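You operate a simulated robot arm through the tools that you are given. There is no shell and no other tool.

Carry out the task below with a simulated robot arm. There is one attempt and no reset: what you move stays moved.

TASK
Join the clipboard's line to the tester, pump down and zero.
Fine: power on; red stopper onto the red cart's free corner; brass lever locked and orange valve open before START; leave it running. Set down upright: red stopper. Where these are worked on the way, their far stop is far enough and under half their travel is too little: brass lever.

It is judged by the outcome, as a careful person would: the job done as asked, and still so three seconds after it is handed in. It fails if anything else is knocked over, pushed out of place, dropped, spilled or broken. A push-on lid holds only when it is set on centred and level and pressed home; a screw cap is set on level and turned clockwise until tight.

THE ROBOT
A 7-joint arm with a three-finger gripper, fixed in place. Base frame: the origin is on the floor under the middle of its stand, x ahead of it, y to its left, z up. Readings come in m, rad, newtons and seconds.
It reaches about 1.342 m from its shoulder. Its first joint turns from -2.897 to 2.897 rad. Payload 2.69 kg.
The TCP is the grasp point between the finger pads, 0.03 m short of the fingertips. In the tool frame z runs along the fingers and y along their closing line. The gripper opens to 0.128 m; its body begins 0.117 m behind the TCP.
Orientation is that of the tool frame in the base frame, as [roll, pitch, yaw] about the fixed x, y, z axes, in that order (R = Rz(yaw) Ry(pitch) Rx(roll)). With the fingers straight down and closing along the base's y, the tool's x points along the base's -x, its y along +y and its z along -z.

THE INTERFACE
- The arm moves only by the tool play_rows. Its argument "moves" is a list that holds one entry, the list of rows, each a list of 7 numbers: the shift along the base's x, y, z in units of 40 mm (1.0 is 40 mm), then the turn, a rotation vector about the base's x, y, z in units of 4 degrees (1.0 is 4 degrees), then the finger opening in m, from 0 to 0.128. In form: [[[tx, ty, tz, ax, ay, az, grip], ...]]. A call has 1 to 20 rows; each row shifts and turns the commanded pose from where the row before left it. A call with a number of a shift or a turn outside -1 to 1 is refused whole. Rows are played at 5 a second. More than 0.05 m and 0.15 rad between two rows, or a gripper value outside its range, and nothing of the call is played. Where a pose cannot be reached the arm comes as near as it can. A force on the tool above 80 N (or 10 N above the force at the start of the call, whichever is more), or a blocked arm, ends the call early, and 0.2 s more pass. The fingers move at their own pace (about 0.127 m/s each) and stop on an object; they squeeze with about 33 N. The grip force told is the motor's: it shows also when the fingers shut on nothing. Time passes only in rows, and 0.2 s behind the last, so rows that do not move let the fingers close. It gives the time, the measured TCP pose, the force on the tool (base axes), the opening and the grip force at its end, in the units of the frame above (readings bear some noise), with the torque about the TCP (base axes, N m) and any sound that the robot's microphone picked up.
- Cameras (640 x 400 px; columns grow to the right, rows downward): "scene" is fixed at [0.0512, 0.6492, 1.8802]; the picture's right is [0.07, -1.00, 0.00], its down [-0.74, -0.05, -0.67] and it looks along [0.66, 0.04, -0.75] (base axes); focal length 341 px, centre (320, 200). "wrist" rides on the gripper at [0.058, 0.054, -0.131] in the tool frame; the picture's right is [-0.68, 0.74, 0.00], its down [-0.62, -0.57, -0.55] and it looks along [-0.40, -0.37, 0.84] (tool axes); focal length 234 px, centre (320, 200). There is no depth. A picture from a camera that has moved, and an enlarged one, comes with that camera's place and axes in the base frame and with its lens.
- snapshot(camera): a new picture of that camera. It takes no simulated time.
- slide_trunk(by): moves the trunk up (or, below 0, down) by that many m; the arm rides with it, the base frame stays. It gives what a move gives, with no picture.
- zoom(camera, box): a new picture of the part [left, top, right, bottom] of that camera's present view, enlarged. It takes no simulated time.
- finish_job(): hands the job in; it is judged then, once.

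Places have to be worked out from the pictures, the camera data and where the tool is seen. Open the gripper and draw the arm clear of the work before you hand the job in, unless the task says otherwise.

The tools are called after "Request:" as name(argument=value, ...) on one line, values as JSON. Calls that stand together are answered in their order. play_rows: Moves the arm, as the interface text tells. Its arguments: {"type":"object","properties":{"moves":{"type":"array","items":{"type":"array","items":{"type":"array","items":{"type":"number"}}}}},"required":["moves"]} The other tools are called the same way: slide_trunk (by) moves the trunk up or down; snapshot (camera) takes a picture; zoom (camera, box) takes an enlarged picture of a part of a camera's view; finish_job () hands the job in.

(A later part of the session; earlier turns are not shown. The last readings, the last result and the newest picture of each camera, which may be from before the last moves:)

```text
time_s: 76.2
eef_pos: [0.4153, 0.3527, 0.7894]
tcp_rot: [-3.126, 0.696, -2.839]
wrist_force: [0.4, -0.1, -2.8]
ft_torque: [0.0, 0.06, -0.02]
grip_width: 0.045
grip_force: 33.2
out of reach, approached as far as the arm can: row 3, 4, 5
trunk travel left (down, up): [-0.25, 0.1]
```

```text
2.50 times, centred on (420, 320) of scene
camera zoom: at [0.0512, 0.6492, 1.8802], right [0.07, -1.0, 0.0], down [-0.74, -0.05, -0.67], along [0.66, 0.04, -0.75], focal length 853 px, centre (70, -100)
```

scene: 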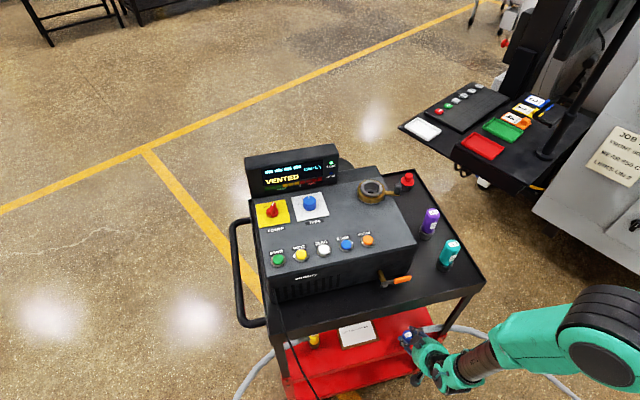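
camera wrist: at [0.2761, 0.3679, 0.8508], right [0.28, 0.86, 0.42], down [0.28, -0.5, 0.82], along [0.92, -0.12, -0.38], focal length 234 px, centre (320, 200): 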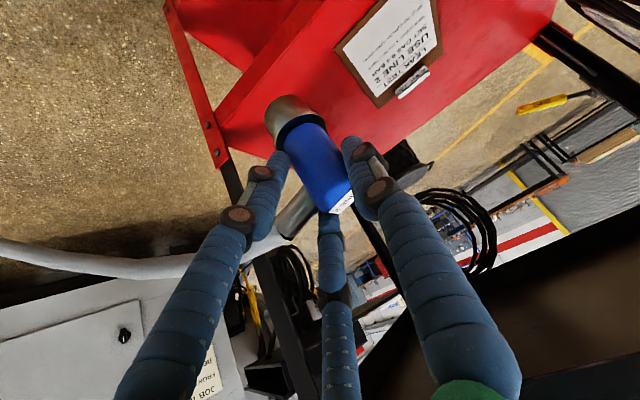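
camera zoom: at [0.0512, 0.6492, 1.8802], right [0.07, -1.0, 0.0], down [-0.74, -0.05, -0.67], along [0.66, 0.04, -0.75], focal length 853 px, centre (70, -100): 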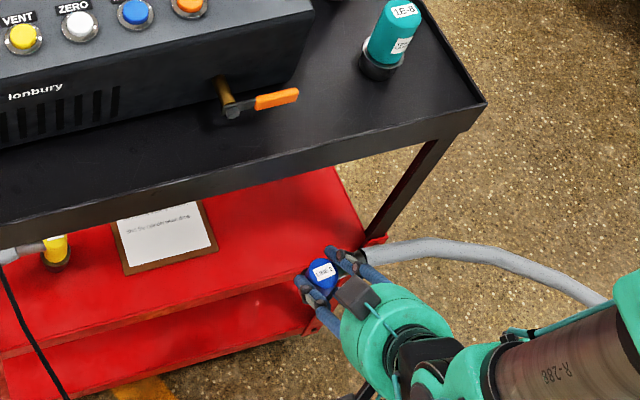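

The line is out in front of the shelf. I rise a bit, retreat further from the tray edge, then go up.

Request:
play_rows(moves=[[[0, 0, 0.6, 0, 0, 0, 0.02], [0, 0, 0.6, 0, 0, 0, 0.02], [-0.4, -0.12, 0.6, 0, 0, 0, 0.02], [-0.5, -0.152, 0.6, 0, 0, 0, 0.02], [-0.5, -0.152, 0.4, 0, 0, 0, 0.02], [0, 0, 0, 0, 0, 0, 0.02]]])

Request:
snapshot(camera="wrist")

Request:
snapshot(camera="scene")

```text
time_s: 77.6
eef_pos: [0.3554, 0.3353, 0.9031]
tcp_rot: [-3.141, 0.698, -2.847]
wrist_force: [-0.6, -0.8, -3.0]
ft_torque: [-0.03, 0.04, 0.03]
grip_width: 0.0448
grip_force: 32.7
trunk travel left (down, up): [-0.25, 0.1]
```

```text
taken
camera wrist: at [0.2172, 0.3496, 0.9646], right [0.28, 0.86, 0.43], down [0.28, -0.51, 0.82], along [0.92, -0.11, -0.38], focal length 234 px, centre (320, 200)
```

wrist: 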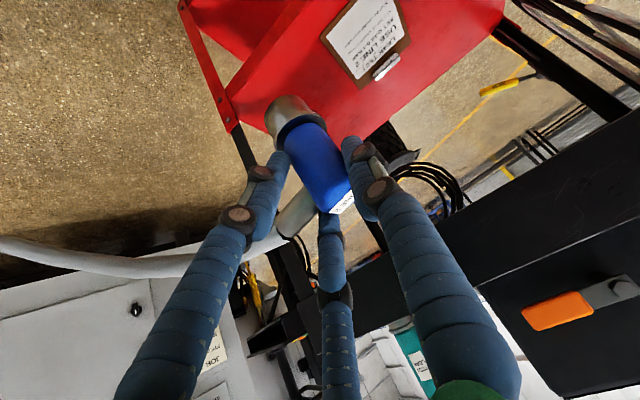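

```text
taken
```

scene: 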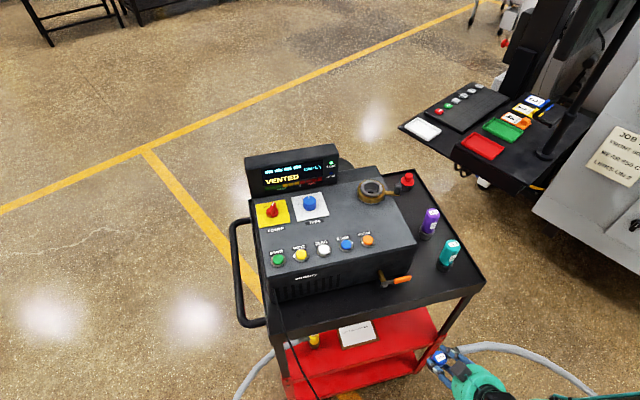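

The line is clear of the cart. I raise it to transport height (TCP z≈1.36), keeping the same tool tilt so the line stays vertical.

Request:
play_rows(moves=[[[0, 0, 0.8, 0, 0, 0, 0.02], [0, 0, 0.9, 0, 0, 0, 0.02], [0, 0, 0.9, 0, 0, 0, 0.02], [0, 0, 0.9, 0, 0, 0, 0.02], [0, 0, 0.9, 0, 0, 0, 0.02], [0, 0, 0.9, 0, 0, 0, 0.02], [0, 0, 0.9, 0, 0, 0, 0.02], [0, 0, 0.9, 0, 0, 0, 0.02], [0, 0, 0.9, 0, 0, 0, 0.02], [0, 0, 0.9, 0, 0, 0, 0.02], [0, 0, 0.9, 0, 0, 0, 0.02], [0, 0, 0.9, 0, 0, 0, 0.02], [0, 0, 0.9, 0, 0, 0, 0.02], [0, 0, 0, 0, 0, 0, 0.02]]])

Request:
snapshot(camera="scene")

Request:
snapshot(camera="wrist")

```text
time_s: 80.6
eef_pos: [0.3582, 0.3376, 1.3669]
tcp_rot: [3.141, 0.7, -2.844]
wrist_force: [0.1, -0.3, -2.9]
ft_torque: [-0.03, 0.05, -0.01]
grip_width: 0.0449
grip_force: 33.5
trunk travel left (down, up): [-0.25, 0.1]
```

```text
taken
```

scene: 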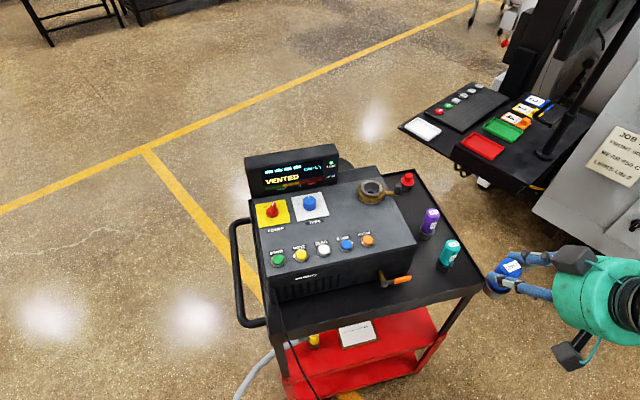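

```text
taken
camera wrist: at [0.2192, 0.3516, 1.4288], right [0.28, 0.86, 0.43], down [0.28, -0.51, 0.82], along [0.92, -0.11, -0.38], focal length 234 px, centre (320, 200)
```

wrist: 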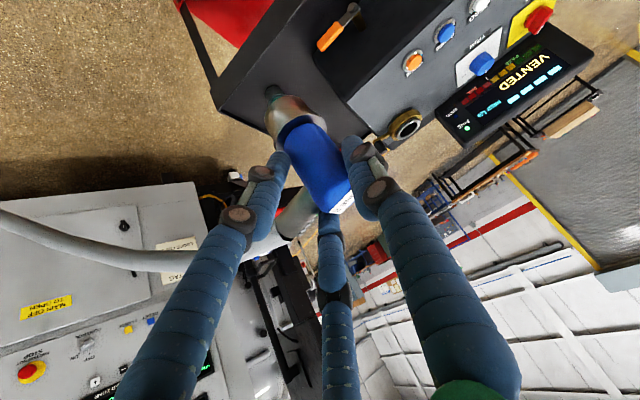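

The force is unchanged (about 3 N), so the hose isn't pulling. I check in close-up whether the line hangs vertically.

Request:
zoom(camera="scene", box=[460, 220, 580, 340])

Request:
zoom(camera="wrist", box=[230, 70, 410, 250])

```text
3.33 times, centred on (520, 280) of scene
camera zoom: at [0.0512, 0.6492, 1.8802], right [0.07, -1.0, 0.0], down [-0.74, -0.05, -0.67], along [0.66, 0.04, -0.75], focal length 1138 px, centre (-347, -67)
```

zoom: 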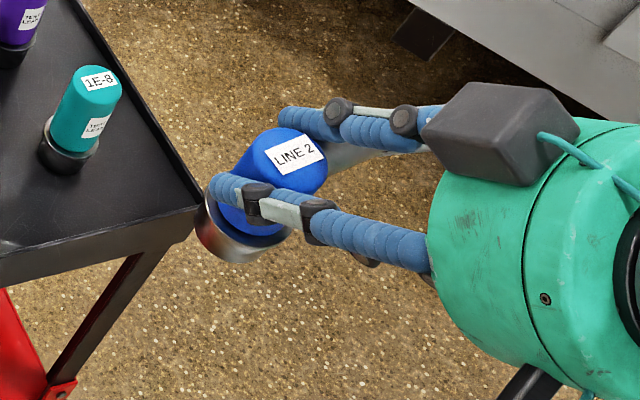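

```text
2.22 times, centred on (320, 160) of wrist
camera zoom: at [0.2192, 0.3516, 1.4288], right [0.28, 0.86, 0.43], down [0.28, -0.51, 0.82], along [0.92, -0.11, -0.38], focal length 520 px, centre (320, 289)
```

zoom: 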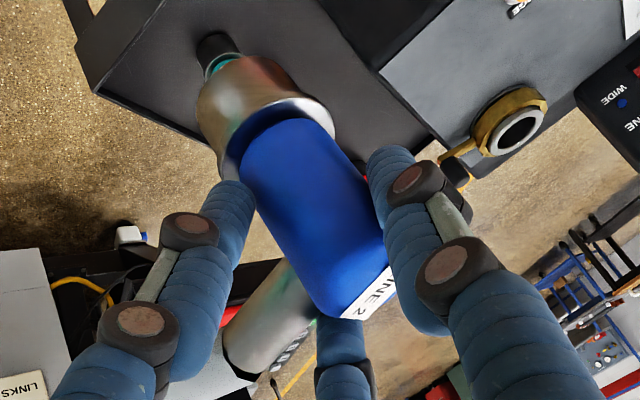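

The line hangs vertical within a few degrees. I carry it over to the port, keeping the height.

Request:
play_rows(moves=[[[0.6, 0.35, 0, 0, 0, 0, 0.02], [0.8, 0.465, 0, 0, 0, 0, 0.02], [0.8, 0.465, 0, 0, 0, 0, 0.02], [0.8, 0.465, 0, 0, 0, 0, 0.02], [0.8, 0.465, 0, 0, 0, 0, 0.02], [0.8, 0.465, 0, 0, 0, 0, 0.02], [0.8, 0.465, 0, 0, 0, 0, 0.02], [0.8, 0.465, 0, 0, 0, 0, 0.02], [0.8, 0.465, 0, 0, 0, 0, 0.02], [0.8, 0.465, 0, 0, 0, 0, 0.02], [0.8, 0.465, 0, 0, 0, 0, 0.02], [0.48, 0.275, 0, 0, 0, 0, 0.02], [0, 0, 0, 0, 0, 0, 0.02]]])

Request:
snapshot(camera="wrist")

Request:
snapshot(camera="scene")

```text
time_s: 83.4
eef_pos: [0.7234, 0.5443, 1.3659]
tcp_rot: [-3.141, 0.699, -2.846]
wrist_force: [-0.1, 0.0, -3.6]
ft_torque: [-0.01, 0.08, -0.01]
grip_width: 0.0448
grip_force: 33.0
trunk travel left (down, up): [-0.25, 0.1]
```

```text
taken
camera wrist: at [0.5854, 0.5597, 1.4261], right [0.28, 0.86, 0.43], down [0.28, -0.51, 0.82], along [0.92, -0.11, -0.38], focal length 234 px, centre (320, 200)
```

wrist: 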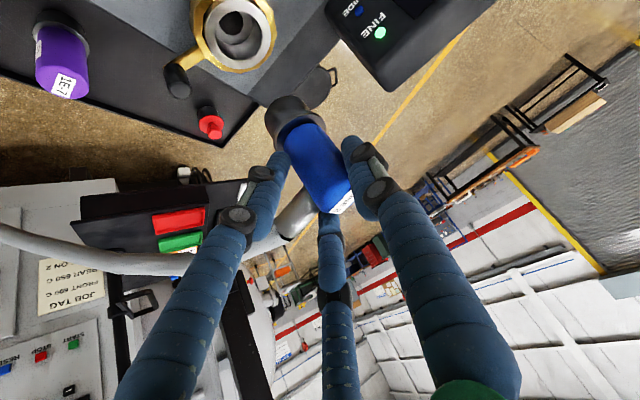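

```text
taken
```

scene: 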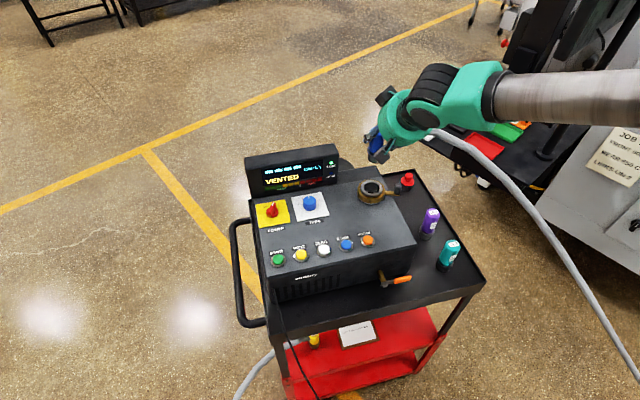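

The hose trails freely. I zoom in on the line's plug and the port in both views to measure the lateral offset.

Request:
zoom(camera="scene", box=[330, 110, 430, 210])

Request:
zoom(camera="wrist", box=[180, 0, 380, 200])

```text
4.00 times, centred on (380, 160) of scene
camera zoom: at [0.0512, 0.6492, 1.8802], right [0.07, -1.0, 0.0], down [-0.74, -0.05, -0.67], along [0.66, 0.04, -0.75], focal length 1366 px, centre (80, 360)
```

zoom: 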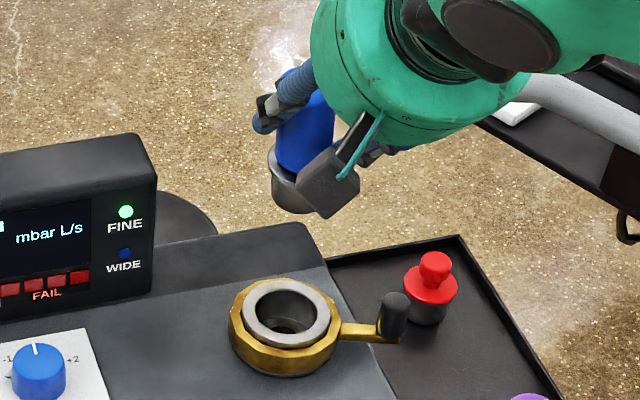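

```text
2.00 times, centred on (280, 100) of wrist
camera zoom: at [0.5854, 0.5597, 1.4261], right [0.28, 0.86, 0.43], down [0.28, -0.51, 0.82], along [0.92, -0.11, -0.38], focal length 468 px, centre (400, 400)
```

zoom: 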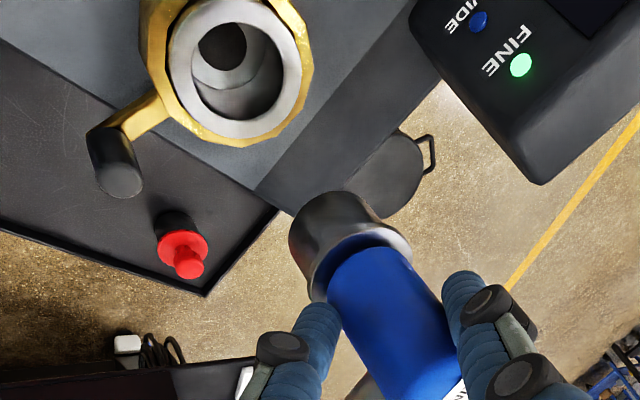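

Estimates of the residual offset differ by several mm because of the height difference. I lower to just above the port, where both views compare directly.

Request:
play_rows(moves=[[[0, 0, -0.5, 0, 0, 0, 0.02], [0, 0, -0.5, 0, 0, 0, 0.02], [0, 0, -0.5, 0, 0, 0, 0.02], [0, 0, -0.25, 0, 0, 0, 0.02], [0, 0, 0, 0, 0, 0, 0.02]]])

Request:
zoom(camera="scene", box=[330, 130, 430, 230])

Request:
zoom(camera="wrist", box=[200, 40, 380, 220])

```text
time_s: 84.6
eef_pos: [0.7216, 0.5481, 1.2966]
tcp_rot: [-3.141, 0.698, -2.847]
wrist_force: [0.7, -0.4, -2.7]
ft_torque: [-0.02, 0.03, -0.02]
grip_width: 0.0445
grip_force: 32.9
trunk travel left (down, up): [-0.25, 0.1]
```

```text
4.00 times, centred on (380, 180) of scene
camera zoom: at [0.0512, 0.6492, 1.8802], right [0.07, -1.0, 0.0], down [-0.74, -0.05, -0.67], along [0.66, 0.04, -0.75], focal length 1366 px, centre (80, 280)
```

zoom: 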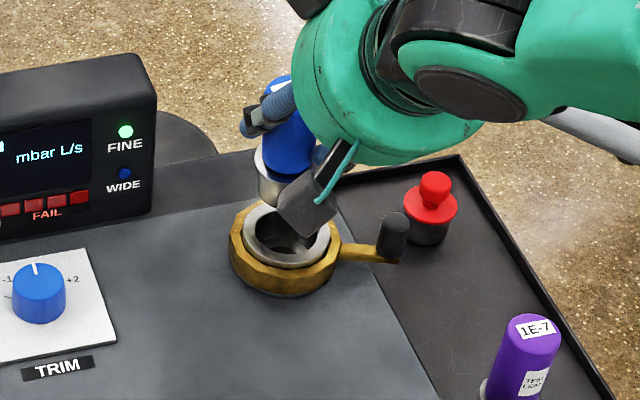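

```text
2.22 times, centred on (290, 130) of wrist
camera zoom: at [0.5834, 0.5615, 1.3573], right [0.28, 0.86, 0.43], down [0.28, -0.51, 0.82], along [0.92, -0.11, -0.38], focal length 520 px, centre (387, 356)
```

zoom: 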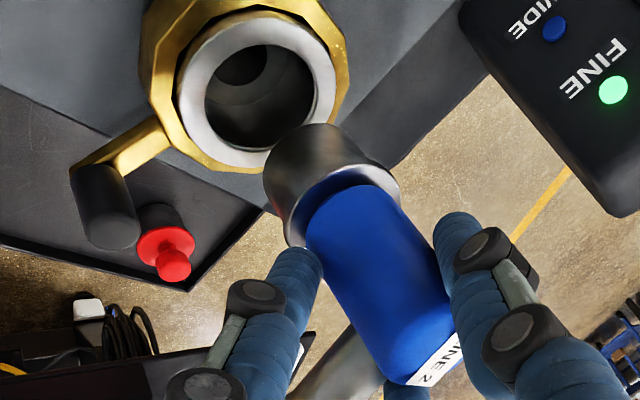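

The line axis sits about 4 mm too far in +y and 1.4 mm short in x of the port centre (0.7265, 0.550). I correct that and lower until the plug is just at the port rim.

Request:
play_rows(moves=[[[0.035, -0.11, -0.2, 0, 0, 0, 0.02], [0, 0, -0.3, 0, 0, 0, 0.02], [0, 0, -0.1, 0, 0, 0, 0.02], [0, 0, 0, 0, 0, 0, 0.02]]])

Request:
zoom(camera="scene", box=[345, 150, 415, 220])

Request:
zoom(camera="wrist", box=[200, 50, 380, 230])

```text
time_s: 85.6
eef_pos: [0.7207, 0.5417, 1.2712]
tcp_rot: [3.141, 0.698, -2.845]
wrist_force: [-0.3, 0.4, -3.1]
ft_torque: [0.01, 0.04, 0.0]
grip_width: 0.0446
grip_force: 32.8
trunk travel left (down, up): [-0.25, 0.1]
```

```text
5.71 times, centred on (380, 185) of scene
camera zoom: at [0.0512, 0.6492, 1.8802], right [0.07, -1.0, 0.0], down [-0.74, -0.05, -0.67], along [0.66, 0.04, -0.75], focal length 1951 px, centre (-23, 286)
```

zoom: 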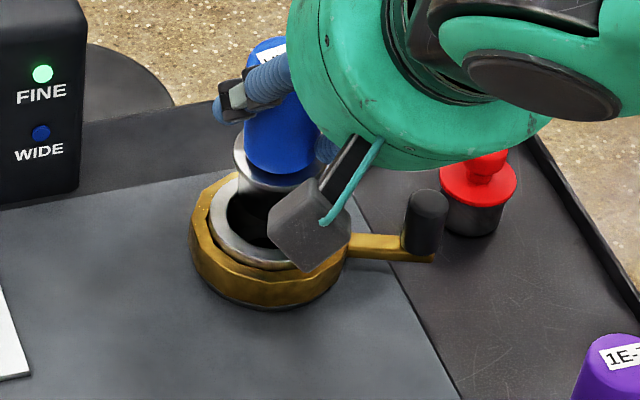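

```text
2.22 times, centred on (290, 140) of wrist
camera zoom: at [0.5826, 0.5558, 1.3325], right [0.28, 0.86, 0.43], down [0.28, -0.51, 0.82], along [0.92, -0.11, -0.38], focal length 520 px, centre (387, 333)
```

zoom: 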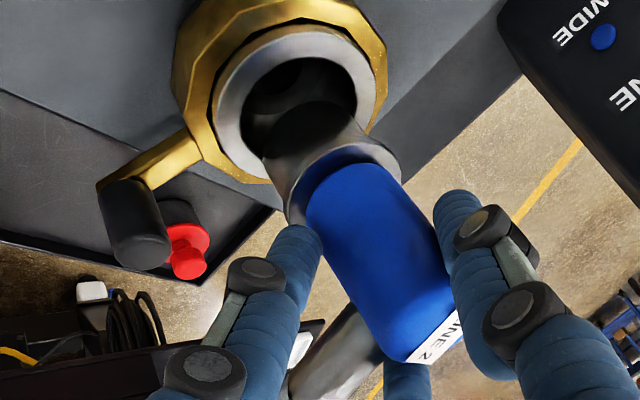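

The line's axis now projects on the port axis within about 1 mm. I lower it slowly into the port, watching for contact.

Request:
play_rows(moves=[[[0, 0, -0.1, 0, 0, 0, 0.02], [0, 0, -0.1, 0, 0, 0, 0.02], [0, 0, -0.1, 0, 0, 0, 0.02], [0, 0, 0, 0, 0, 0, 0.02]]])

Request:
zoom(camera="scene", box=[345, 150, 415, 220])

Request:
zoom(camera="wrist", box=[200, 50, 380, 230])

```text
time_s: 86.6
eef_pos: [0.7188, 0.5409, 1.2662]
tcp_rot: [3.138, 0.705, -2.846]
wrist_force: [-4.6, 3.5, 39.7]
ft_torque: [-0.34, -0.59, 0.15]
grip_width: 0.0445
grip_force: 33.5
trunk travel left (down, up): [-0.25, 0.1]
```

```text
5.71 times, centred on (380, 185) of scene
camera zoom: at [0.0512, 0.6492, 1.8802], right [0.07, -1.0, 0.0], down [-0.74, -0.05, -0.67], along [0.66, 0.04, -0.75], focal length 1951 px, centre (-23, 286)
```

zoom: 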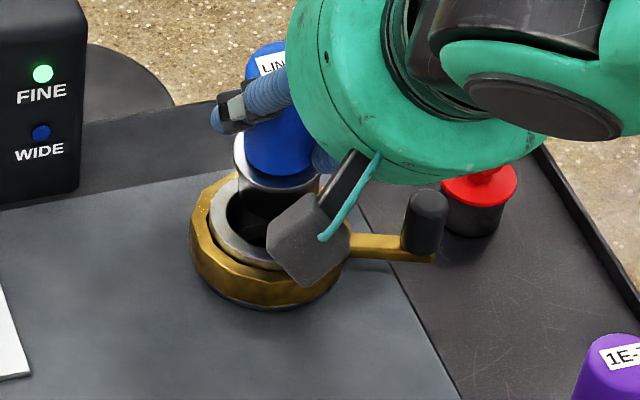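

```text
2.22 times, centred on (290, 140) of wrist
camera zoom: at [0.5801, 0.5557, 1.3271], right [0.28, 0.85, 0.44], down [0.27, -0.51, 0.82], along [0.92, -0.11, -0.38], focal length 520 px, centre (387, 333)
```

zoom: 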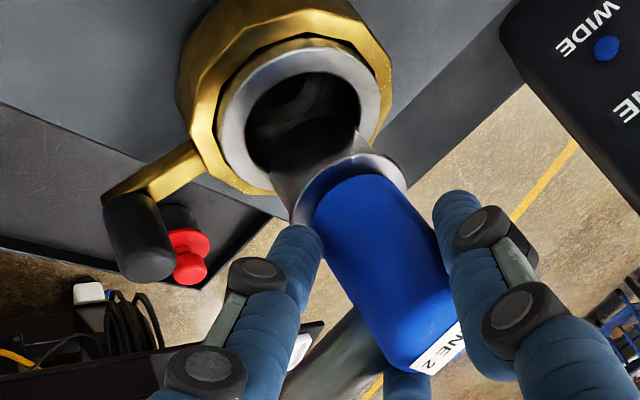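

Contact (about 40 N) came about 8 cm above the plug's expected depth, and both views show the plug sitting 10–15 mm too far in +x, on the back rim. I lift off 10 mm, shift −12 mm in x, and compare again.

Request:
play_rows(moves=[[[0, 0, 0.3, 0, 0, 0, 0.02], [0, 0, 0.15, 0, 0, 0, 0.02], [-0.3, 0.025, 0, 0, 0, 0, 0.02], [0, 0, 0, 0, 0, 0, 0.02]]])

Request:
zoom(camera="scene", box=[345, 150, 415, 220])

Request:
zoom(camera="wrist", box=[200, 50, 380, 230])

```text
time_s: 87.6
eef_pos: [0.7104, 0.5428, 1.2773]
tcp_rot: [-3.139, 0.697, -2.847]
wrist_force: [-0.9, 0.7, -2.0]
ft_torque: [-0.04, 0.0, -0.01]
grip_width: 0.0436
grip_force: 32.7
trunk travel left (down, up): [-0.25, 0.1]
```

```text
5.71 times, centred on (380, 185) of scene
camera zoom: at [0.0512, 0.6492, 1.8802], right [0.07, -1.0, 0.0], down [-0.74, -0.05, -0.67], along [0.66, 0.04, -0.75], focal length 1951 px, centre (-23, 286)
```

zoom: 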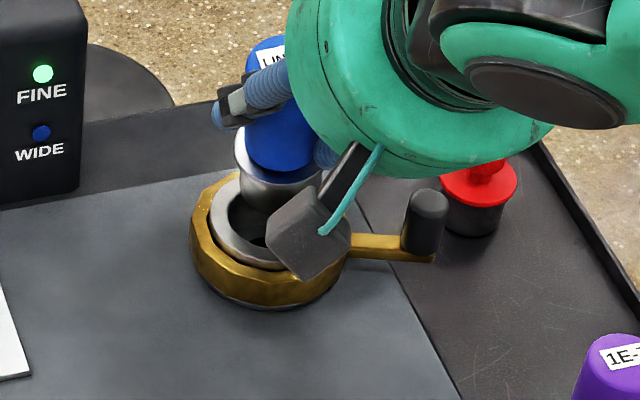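

```text
2.22 times, centred on (290, 140) of wrist
camera zoom: at [0.5713, 0.5575, 1.3395], right [0.28, 0.86, 0.43], down [0.28, -0.51, 0.82], along [0.92, -0.11, -0.38], focal length 520 px, centre (387, 333)
```

zoom: 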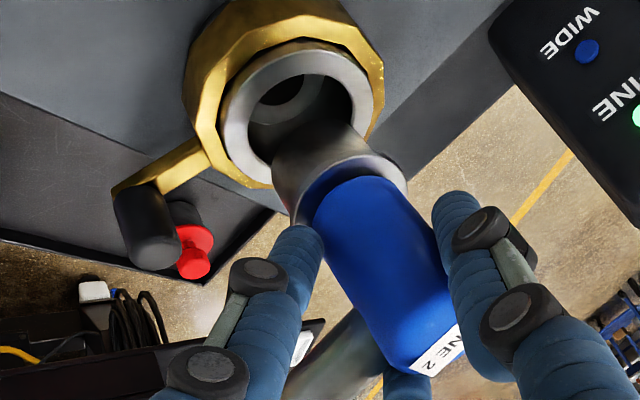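

The plug still looks 8–12 mm too far in +x. I zoom tighter to measure this and check the tilt before correcting.

Request:
zoom(camera="scene", box=[360, 155, 400, 195])

Request:
zoom(camera="wrist", box=[235, 75, 355, 175])

```text
10.00 times, centred on (380, 175) of scene
camera zoom: at [0.0512, 0.6492, 1.8802], right [0.07, -1.0, 0.0], down [-0.74, -0.05, -0.67], along [0.66, 0.04, -0.75], focal length 3414 px, centre (-280, 450)
```

zoom: 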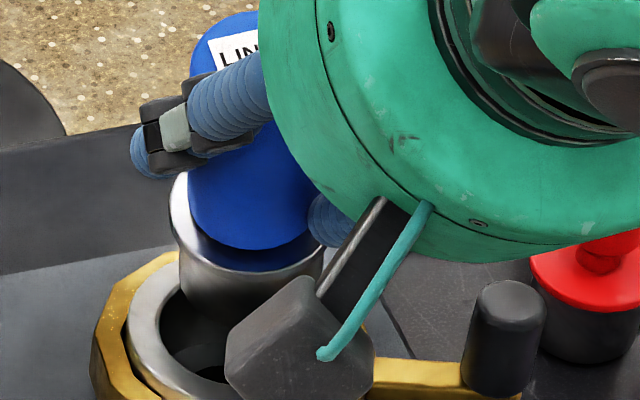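

```text
4.00 times, centred on (295, 125) of wrist
camera zoom: at [0.5713, 0.5575, 1.3395], right [0.28, 0.86, 0.43], down [0.28, -0.51, 0.82], along [0.92, -0.11, -0.38], focal length 937 px, centre (420, 500)
```

zoom: 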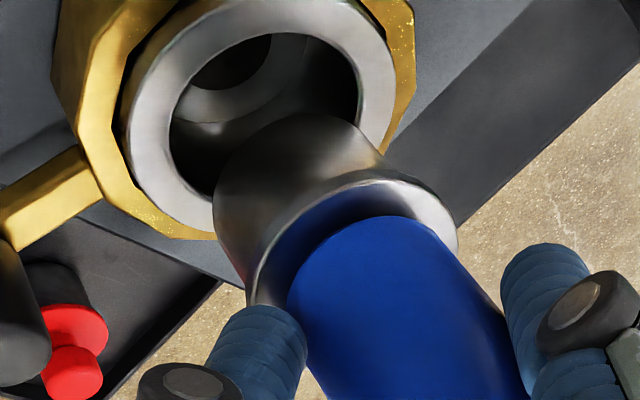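

Averaging the two views, the plug is about 7 mm too far in +x and good in y. I shift −7 mm in x and lower gently with checks.

Request:
play_rows(moves=[[[-0.175, 0, 0, 0, 0, 0, 0.02], [0, 0, -0.1, 0, 0, 0, 0.02], [0, 0, -0.1, 0, 0, 0, 0.02], [0, 0, 0, 0, 0, 0, 0.02]]])

Request:
zoom(camera="scene", box=[360, 155, 400, 195])

Request:
zoom(camera="wrist", box=[235, 75, 355, 175])

```text
time_s: 88.6
eef_pos: [0.7031, 0.5429, 1.2707]
tcp_rot: [3.141, 0.699, -2.848]
wrist_force: [0.3, -0.5, -4.0]
ft_torque: [-0.02, 0.06, 0.01]
grip_width: 0.0435
grip_force: 33.0
trunk travel left (down, up): [-0.25, 0.1]
```

```text
10.00 times, centred on (380, 175) of scene
camera zoom: at [0.0512, 0.6492, 1.8802], right [0.07, -1.0, 0.0], down [-0.74, -0.05, -0.67], along [0.66, 0.04, -0.75], focal length 3414 px, centre (-280, 450)
```

zoom: 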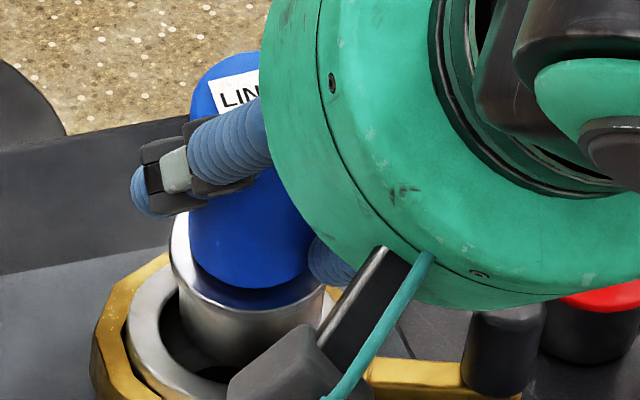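

```text
4.00 times, centred on (295, 125) of wrist
camera zoom: at [0.564, 0.5568, 1.332], right [0.28, 0.86, 0.43], down [0.28, -0.51, 0.82], along [0.92, -0.11, -0.38], focal length 937 px, centre (420, 500)
```

zoom: 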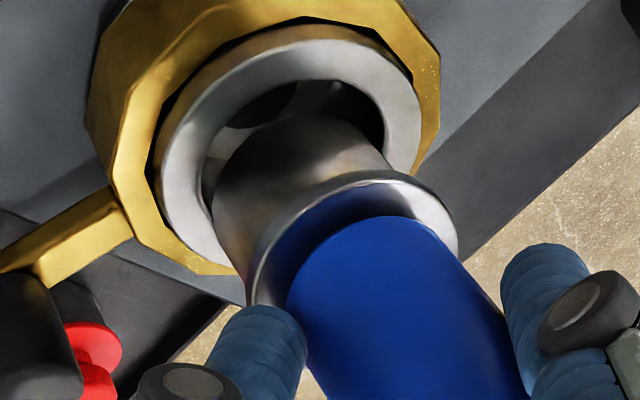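

Now the plug looks centred in the bore in both views. I lower further in 2–3 mm steps.

Request:
play_rows(moves=[[[0, 0, -0.08, 0, 0, 0, 0.02], [0, 0, -0.08, 0, 0, 0, 0.02], [0, 0, -0.08, 0, 0, 0, 0.02], [0, 0, 0, 0, 0, 0, 0.02]]])

Request:
zoom(camera="scene", box=[360, 160, 400, 200])

Request:
zoom(camera="wrist", box=[235, 75, 355, 175])

```text
time_s: 89.6
eef_pos: [0.7033, 0.543, 1.2596]
tcp_rot: [3.141, 0.697, -2.849]
wrist_force: [-0.1, 0.2, -3.2]
ft_torque: [0.01, 0.06, 0.01]
grip_width: 0.0436
grip_force: 32.6
trunk travel left (down, up): [-0.25, 0.1]
```

```text
10.00 times, centred on (380, 180) of scene
camera zoom: at [0.0512, 0.6492, 1.8802], right [0.07, -1.0, 0.0], down [-0.74, -0.05, -0.67], along [0.66, 0.04, -0.75], focal length 3414 px, centre (-280, 400)
```

zoom: 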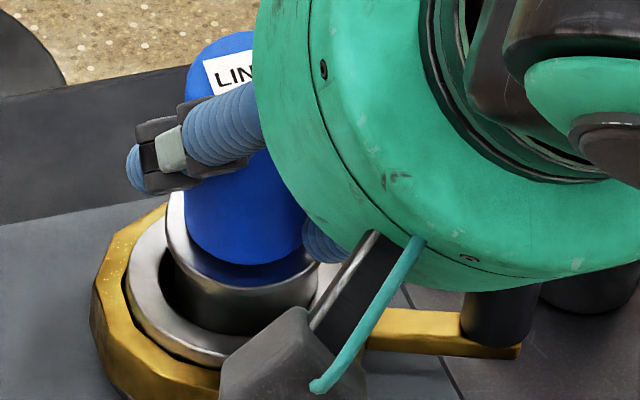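

```text
4.00 times, centred on (295, 125) of wrist
camera zoom: at [0.5643, 0.557, 1.3215], right [0.28, 0.86, 0.43], down [0.28, -0.51, 0.82], along [0.92, -0.11, -0.38], focal length 937 px, centre (420, 500)
```

zoom: 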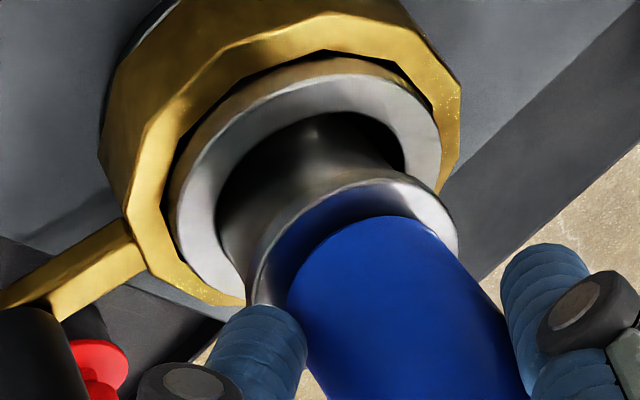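

The plug has entered the bore with no contact force. I continue lowering.

Request:
play_rows(moves=[[[0, 0, -0.08, 0, 0, 0, 0.02], [0, 0, -0.08, 0, 0, 0, 0.02], [0, 0, -0.08, 0, 0, 0, 0.02], [0, 0, -0.08, 0, 0, 0, 0.02], [0, 0, 0, 0, 0, 0, 0.02]]])

Request:
zoom(camera="scene", box=[360, 160, 400, 200])

Request:
zoom(camera="wrist", box=[235, 75, 355, 175])

```text
time_s: 90.8
eef_pos: [0.7026, 0.5431, 1.2473]
tcp_rot: [-3.139, 0.698, -2.844]
wrist_force: [-7.6, 7.9, -1.7]
ft_torque: [0.55, 0.5, 0.31]
grip_width: 0.0437
grip_force: 33.3
trunk travel left (down, up): [-0.25, 0.1]
```

```text
10.00 times, centred on (380, 180) of scene
camera zoom: at [0.0512, 0.6492, 1.8802], right [0.07, -1.0, 0.0], down [-0.74, -0.05, -0.67], along [0.66, 0.04, -0.75], focal length 3414 px, centre (-280, 400)
```

zoom: 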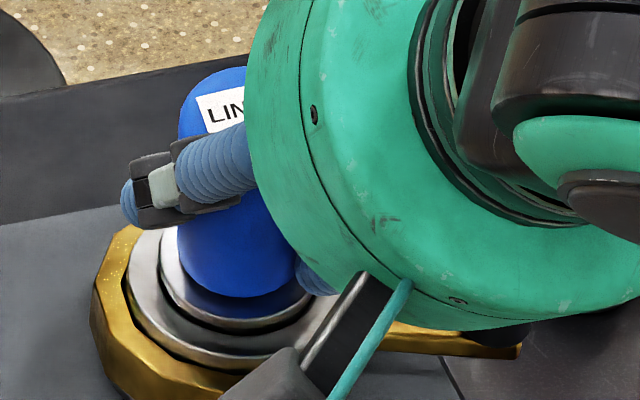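

```text
4.00 times, centred on (295, 125) of wrist
camera zoom: at [0.5638, 0.5574, 1.309], right [0.28, 0.86, 0.43], down [0.28, -0.51, 0.82], along [0.92, -0.11, -0.38], focal length 937 px, centre (420, 500)
```

zoom: 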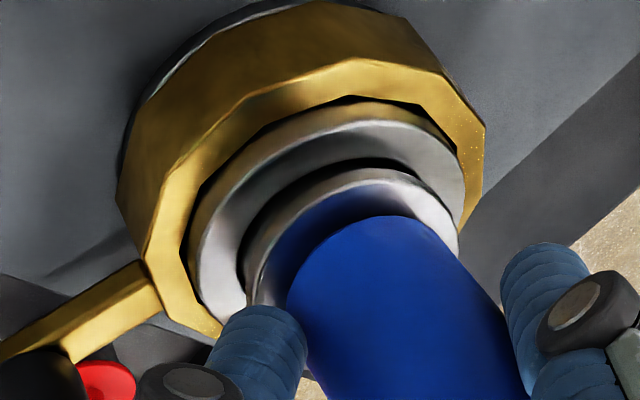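

The flange is almost seated; a small side force (−7.6, +7.9 N) says to shift about 1 mm in −x and +y. I correct and keep lowering.

Request:
play_rows(moves=[[[-0.03, 0.03, 0, 0, 0, 0, 0.02], [0, 0, -0.05, 0, 0, 0, 0.02], [0, 0, -0.05, 0, 0, 0, 0.02], [0, 0, 0, 0, 0, 0, 0.02]]])

Request:
zoom(camera="scene", box=[360, 160, 400, 200])

Request:
zoom(camera="wrist", box=[235, 75, 355, 175])

```text
time_s: 91.8
eef_pos: [0.7022, 0.544, 1.2439]
tcp_rot: [3.141, 0.699, -2.846]
wrist_force: [5.0, 5.5, 1.3]
ft_torque: [0.37, -0.24, 0.1]
grip_width: 0.0436
grip_force: 33.0
trunk travel left (down, up): [-0.25, 0.1]
```

```text
10.00 times, centred on (380, 180) of scene
camera zoom: at [0.0512, 0.6492, 1.8802], right [0.07, -1.0, 0.0], down [-0.74, -0.05, -0.67], along [0.66, 0.04, -0.75], focal length 3414 px, centre (-280, 400)
```

zoom: 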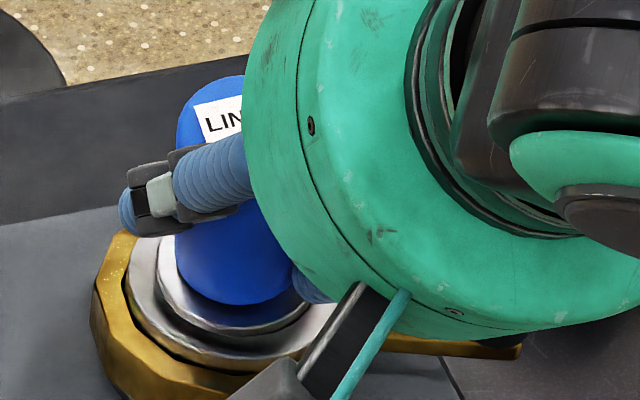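

```text
4.00 times, centred on (295, 125) of wrist
camera zoom: at [0.5638, 0.5577, 1.3058], right [0.28, 0.86, 0.43], down [0.28, -0.51, 0.82], along [0.92, -0.11, -0.38], focal length 937 px, centre (420, 500)
```

zoom: 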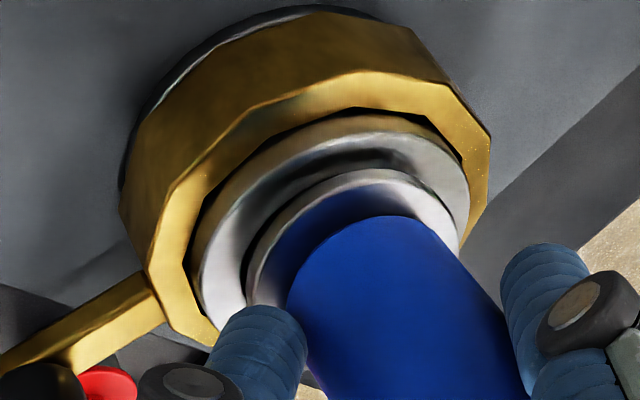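

Nearly home. I ease +0.7 mm in x and y, following the reaction force, and press down a little to seat the flange.

Request:
play_rows(moves=[[[0.015, 0.018, 0, 0, 0, 0, 0.02], [0, 0, -0.05, 0, 0, 0, 0.02], [0, 0, -0.05, 0, 0, 0, 0.02], [0, 0, 0, 0, 0, 0, 0.02]]])

Request:
zoom(camera="scene", box=[360, 160, 400, 200])

Request:
zoom(camera="wrist", box=[235, 75, 355, 175])

```text
time_s: 92.8
eef_pos: [0.7028, 0.5451, 1.2417]
tcp_rot: [3.141, 0.699, -2.846]
wrist_force: [-0.6, -0.7, 8.2]
ft_torque: [0.0, -0.05, 0.01]
grip_width: 0.0435
grip_force: 32.8
trunk travel left (down, up): [-0.25, 0.1]
```

```text
10.00 times, centred on (380, 180) of scene
camera zoom: at [0.0512, 0.6492, 1.8802], right [0.07, -1.0, 0.0], down [-0.74, -0.05, -0.67], along [0.66, 0.04, -0.75], focal length 3414 px, centre (-280, 400)
```

zoom: 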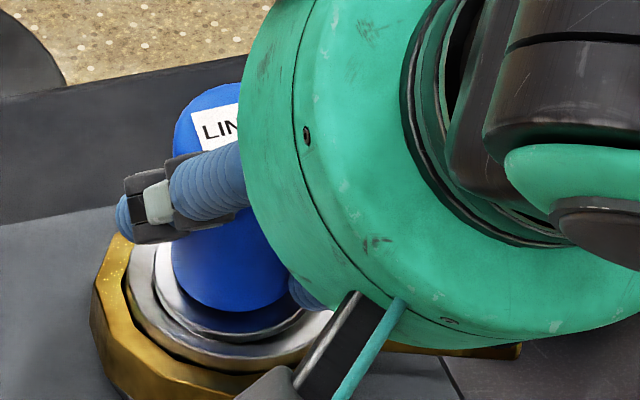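

```text
4.00 times, centred on (295, 125) of wrist
camera zoom: at [0.5641, 0.5582, 1.3026], right [0.28, 0.85, 0.44], down [0.28, -0.51, 0.82], along [0.92, -0.11, -0.38], focal length 937 px, centre (420, 500)
```

zoom: 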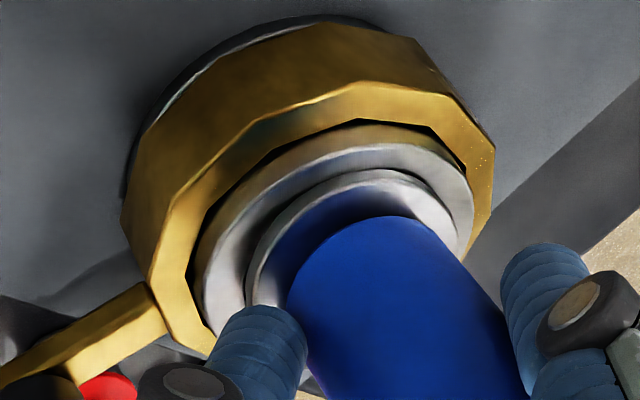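

Side forces vanished and the vertical force reads 8 N, which looks like flange contact. I press another 2 mm to confirm it's bottomed.

Request:
play_rows(moves=[[[0, 0, -0.05, 0, 0, 0, 0.02], [0, 0, 0, 0, 0, 0, 0.02]]])

Request:
zoom(camera="wrist", box=[215, 75, 375, 215])

```text
time_s: 93.4
eef_pos: [0.7026, 0.5439, 1.2414]
tcp_rot: [3.139, 0.702, -2.849]
wrist_force: [2.8, -3.3, 21.1]
ft_torque: [-0.06, -0.41, -0.04]
grip_width: 0.0436
grip_force: 33.4
trunk travel left (down, up): [-0.25, 0.1]
```

```text
2.86 times, centred on (295, 145) of wrist
camera zoom: at [0.5637, 0.5583, 1.3022], right [0.28, 0.85, 0.44], down [0.28, -0.51, 0.82], along [0.92, -0.11, -0.38], focal length 669 px, centre (391, 357)
```

zoom: 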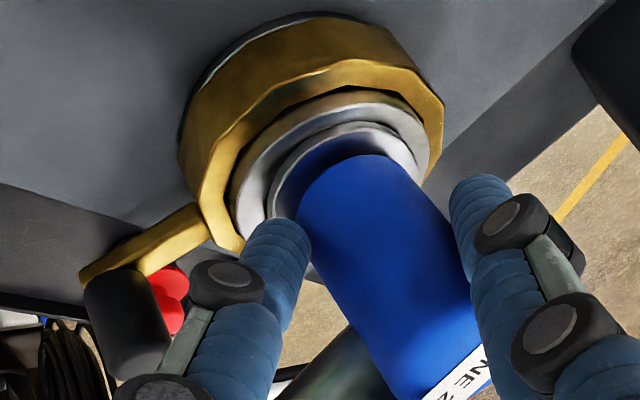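

It's bottomed: force rose to 21 N with no further travel. I unload slightly, open the fingers moderately, and back off along the tool axis.

Request:
play_rows(moves=[[[0, 0, 0.06, 0, 0, 0, 0.02], [0, 0, 0, 0, 0, 0, 0.05], [0, 0, 0, 0, 0, 0, 0.066], [0, 0, 0, 0, 0, 0, 0.066], [-0.15, -0.046, 0.19, 0, 0, 0, 0.066], [-0.307, -0.093, 0.383, 0, 0, 0, 0.068], [-0.45, -0.137, 0.562, 0, 0, 0, 0.08], [-0.6, -0.182, 0.75, 0, 0, 0, 0.09], [-0.6, -0.182, 0.75, 0, 0, 0, 0.09], [0, 0, 0, 0, 0, 0, 0.09]]])

Request:
snapshot(camera="wrist")

Request:
snapshot(camera="scene")

Request:
zoom(camera="scene", box=[335, 130, 435, 230])

```text
time_s: 95.6
eef_pos: [0.6172, 0.5188, 1.3455]
tcp_rot: [3.141, 0.698, -2.848]
wrist_force: [-1.2, -1.1, 1.0]
ft_torque: [0.03, -0.01, 0.03]
grip_width: 0.09
grip_force: 0.1
trunk travel left (down, up): [-0.25, 0.1]
```

```text
taken
camera wrist: at [0.4777, 0.5337, 1.4072], right [0.28, 0.86, 0.43], down [0.28, -0.51, 0.82], along [0.92, -0.11, -0.38], focal length 234 px, centre (320, 200)
```

wrist: 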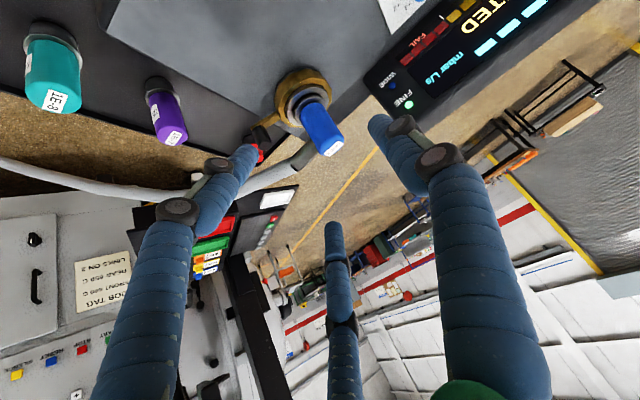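

```text
taken
```

scene: 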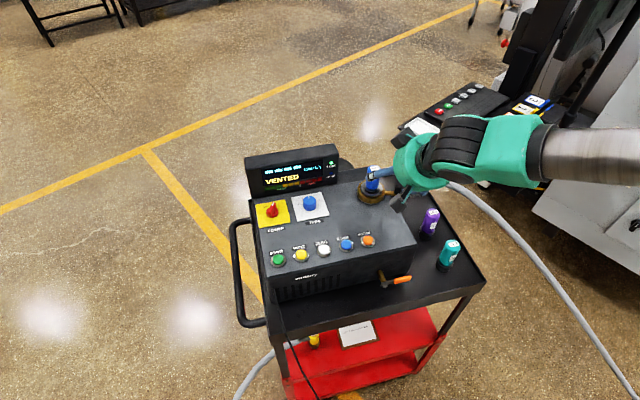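

```text
4.00 times, centred on (385, 180) of scene
camera zoom: at [0.0512, 0.6492, 1.8802], right [0.07, -1.0, 0.0], down [-0.74, -0.05, -0.67], along [0.66, 0.04, -0.75], focal length 1366 px, centre (60, 280)
```

zoom: 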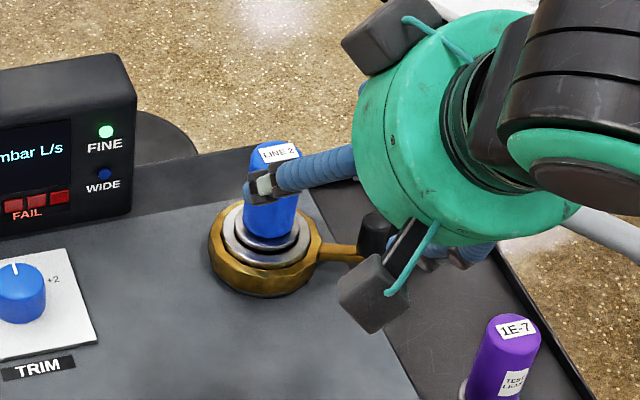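

LINE 2 is seated upright in the port. To lock the lever, the post must be pulled clockwise; the tube now passes above it, so I'll grip the post from the front at this tilt with the tool rolled 30° to keep the fingers below the tube.

Request:
play_rows(moves=[[[-0.2, -0.3, 0.2, 0.576, 0.175, -0.719, 0.06], [-0.2, -0.3, 0.2, 0.576, 0.175, -0.719, 0.05], [0, -0.3, 0, 0.576, 0.175, -0.719, 0.045], [0, -0.3, 0, 0.576, 0.175, -0.719, 0.045], [0, -0.2, 0, 0.576, 0.175, -0.719, 0.045], [0, -0.2, 0, 0.576, 0.175, -0.719, 0.045], [0, -0.2, 0, 0.576, 0.175, -0.719, 0.045], [0, 0, 0, 0.576, 0.175, -0.719, 0.045], [0, 0, 0, 0, 0, 0, 0.045]]])

Request:
snapshot(camera="wrist")

Request:
zoom(camera="scene", box=[335, 130, 455, 250])

```text
time_s: 97.6
eef_pos: [0.601, 0.4493, 1.3604]
tcp_rot: [2.744, 0.591, 2.789]
wrist_force: [-0.4, -0.6, -0.7]
ft_torque: [-0.01, 0.01, -0.01]
grip_width: 0.0454
grip_force: 0.0
trunk travel left (down, up): [-0.25, 0.1]
```

```text
taken
camera wrist: at [0.482, 0.4907, 1.445], right [0.61, 0.5, 0.61], down [0.08, -0.81, 0.58], along [0.79, -0.31, -0.53], focal length 234 px, centre (320, 200)
```

wrist: 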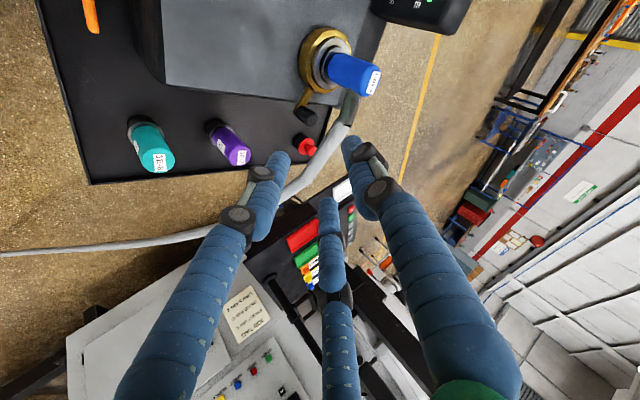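

```text
3.33 times, centred on (395, 190) of scene
camera zoom: at [0.0512, 0.6492, 1.8802], right [0.07, -1.0, 0.0], down [-0.74, -0.05, -0.67], along [0.66, 0.04, -0.75], focal length 1138 px, centre (70, 233)
```

zoom: 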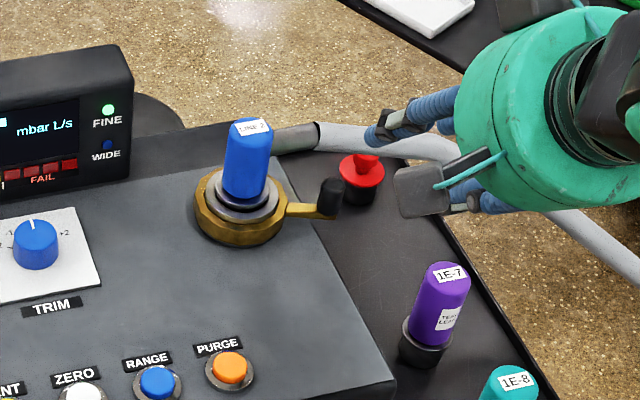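

The line stands straight and the hose clears the stopper. I zoom on the lever post and the tube to check clearances.

Request:
zoom(camera="wrist", box=[260, 20, 400, 160])

Request:
zoom(camera="scene", box=[350, 150, 420, 220])

```text
2.86 times, centred on (330, 90) of wrist
camera zoom: at [0.482, 0.4907, 1.445], right [0.61, 0.5, 0.61], down [0.08, -0.81, 0.58], along [0.79, -0.31, -0.53], focal length 669 px, centre (291, 514)
```

zoom: 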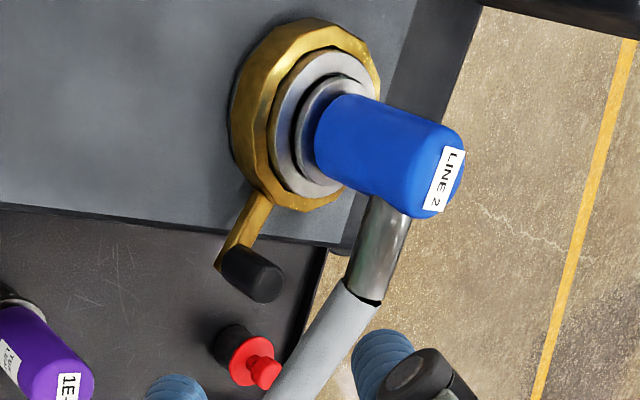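

```text
5.71 times, centred on (385, 185) of scene
camera zoom: at [0.0512, 0.6492, 1.8802], right [0.07, -1.0, 0.0], down [-0.74, -0.05, -0.67], along [0.66, 0.04, -0.75], focal length 1951 px, centre (-51, 286)
```

zoom: 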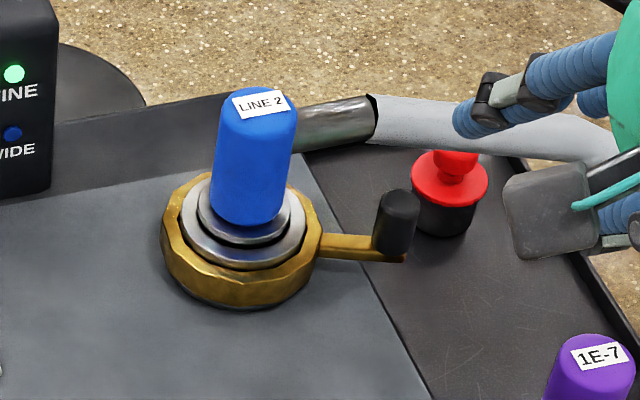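

The post top measures (0.724, 0.474, 1.199) and the tube is well above it. I move to a pre-grasp 0.12 m back along the tool axis.

Request:
play_rows(moves=[[[0.56, 0.01, -0.89, 0, 0, 0, 0.04], [0.56, 0.01, -0.89, 0, 0, 0, 0.04], [0, 0, 0, 0, 0, 0, 0.04]]])

Request:
snapshot(camera="wrist")

Request:
zoom(camera="wrist", box=[240, 50, 420, 210])

Request:
zoom(camera="scene", box=[350, 140, 430, 220])

```text
time_s: 98.4
eef_pos: [0.6463, 0.4496, 1.2906]
tcp_rot: [2.746, 0.59, 2.789]
wrist_force: [0.4, -0.2, -0.5]
ft_torque: [0.01, 0.03, -0.01]
grip_width: 0.0398
grip_force: 0.1
trunk travel left (down, up): [-0.25, 0.1]
```

```text
taken
camera wrist: at [0.527, 0.4924, 1.3751], right [0.61, 0.5, 0.61], down [0.08, -0.81, 0.58], along [0.79, -0.31, -0.53], focal length 234 px, centre (320, 200)
```

wrist: 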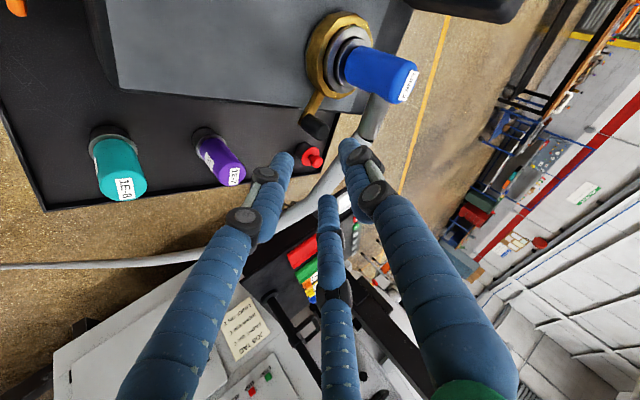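

```text
2.50 times, centred on (330, 130) of wrist
camera zoom: at [0.527, 0.4924, 1.3751], right [0.61, 0.5, 0.61], down [0.08, -0.81, 0.58], along [0.79, -0.31, -0.53], focal length 585 px, centre (295, 375)
```

zoom: 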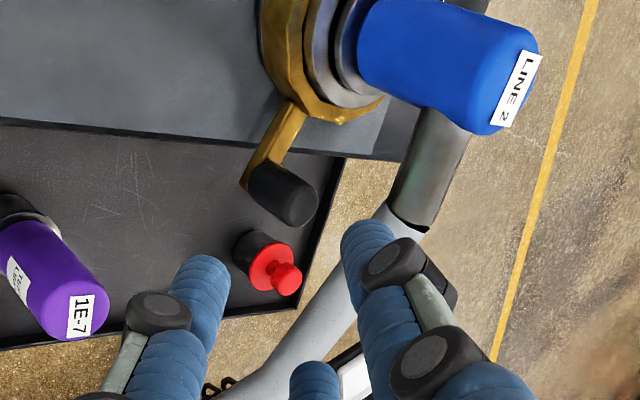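

```text
5.00 times, centred on (390, 180) of scene
camera zoom: at [0.0512, 0.6492, 1.8802], right [0.07, -1.0, 0.0], down [-0.74, -0.05, -0.67], along [0.66, 0.04, -0.75], focal length 1707 px, centre (-30, 300)
```

zoom: 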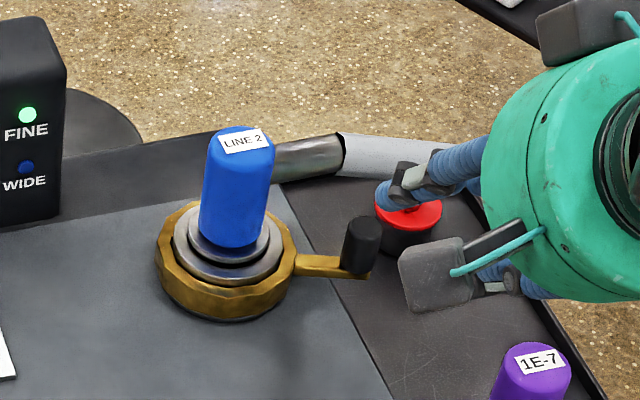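

The post lines up with the tool axis and the fingers pass below the tube. I advance most of the way, with the fingers at 0.038 m.

Request:
play_rows(moves=[[[0.46, 0.14, -0.574, 0, 0, 0, 0.038], [0.46, 0.14, -0.574, 0, 0, 0, 0.038], [0.3, 0.091, -0.373, 0, 0, 0, 0.038], [0, 0, 0, 0, 0, 0, 0.038]]])

Request:
zoom(camera="wrist", box=[240, 80, 420, 240])

Request:
zoom(camera="scene", box=[350, 150, 420, 220])

```text
time_s: 99.4
eef_pos: [0.6965, 0.4632, 1.2296]
tcp_rot: [2.748, 0.591, 2.791]
wrist_force: [-0.1, -0.5, -0.4]
ft_torque: [0.0, -0.02, 0.01]
grip_width: 0.038
grip_force: 0.1
trunk travel left (down, up): [-0.25, 0.1]
```

```text
2.50 times, centred on (330, 160) of wrist
camera zoom: at [0.5771, 0.5071, 1.313], right [0.61, 0.5, 0.61], down [0.08, -0.81, 0.58], along [0.79, -0.31, -0.53], focal length 585 px, centre (295, 300)
```

zoom: 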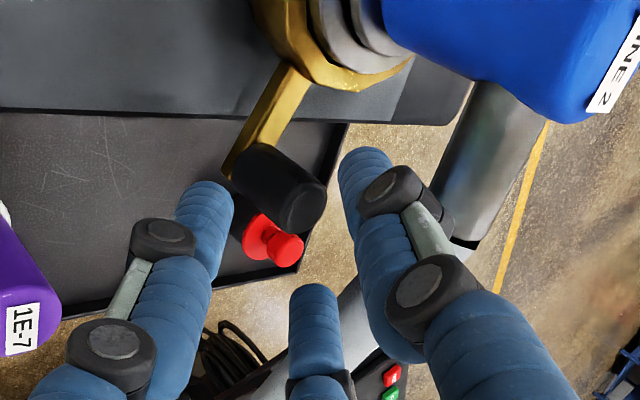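

```text
5.71 times, centred on (385, 185) of scene
camera zoom: at [0.0512, 0.6492, 1.8802], right [0.07, -1.0, 0.0], down [-0.74, -0.05, -0.67], along [0.66, 0.04, -0.75], focal length 1951 px, centre (-51, 286)
```

zoom: 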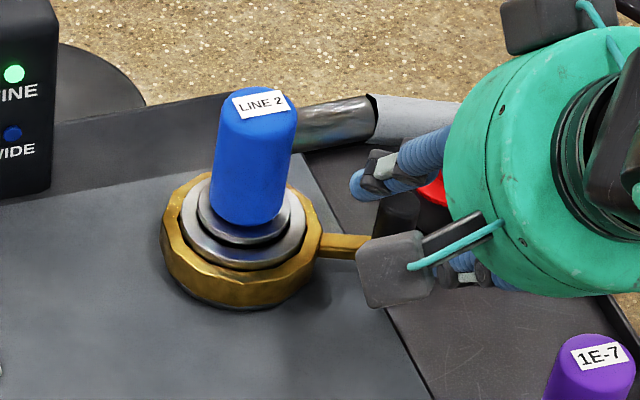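

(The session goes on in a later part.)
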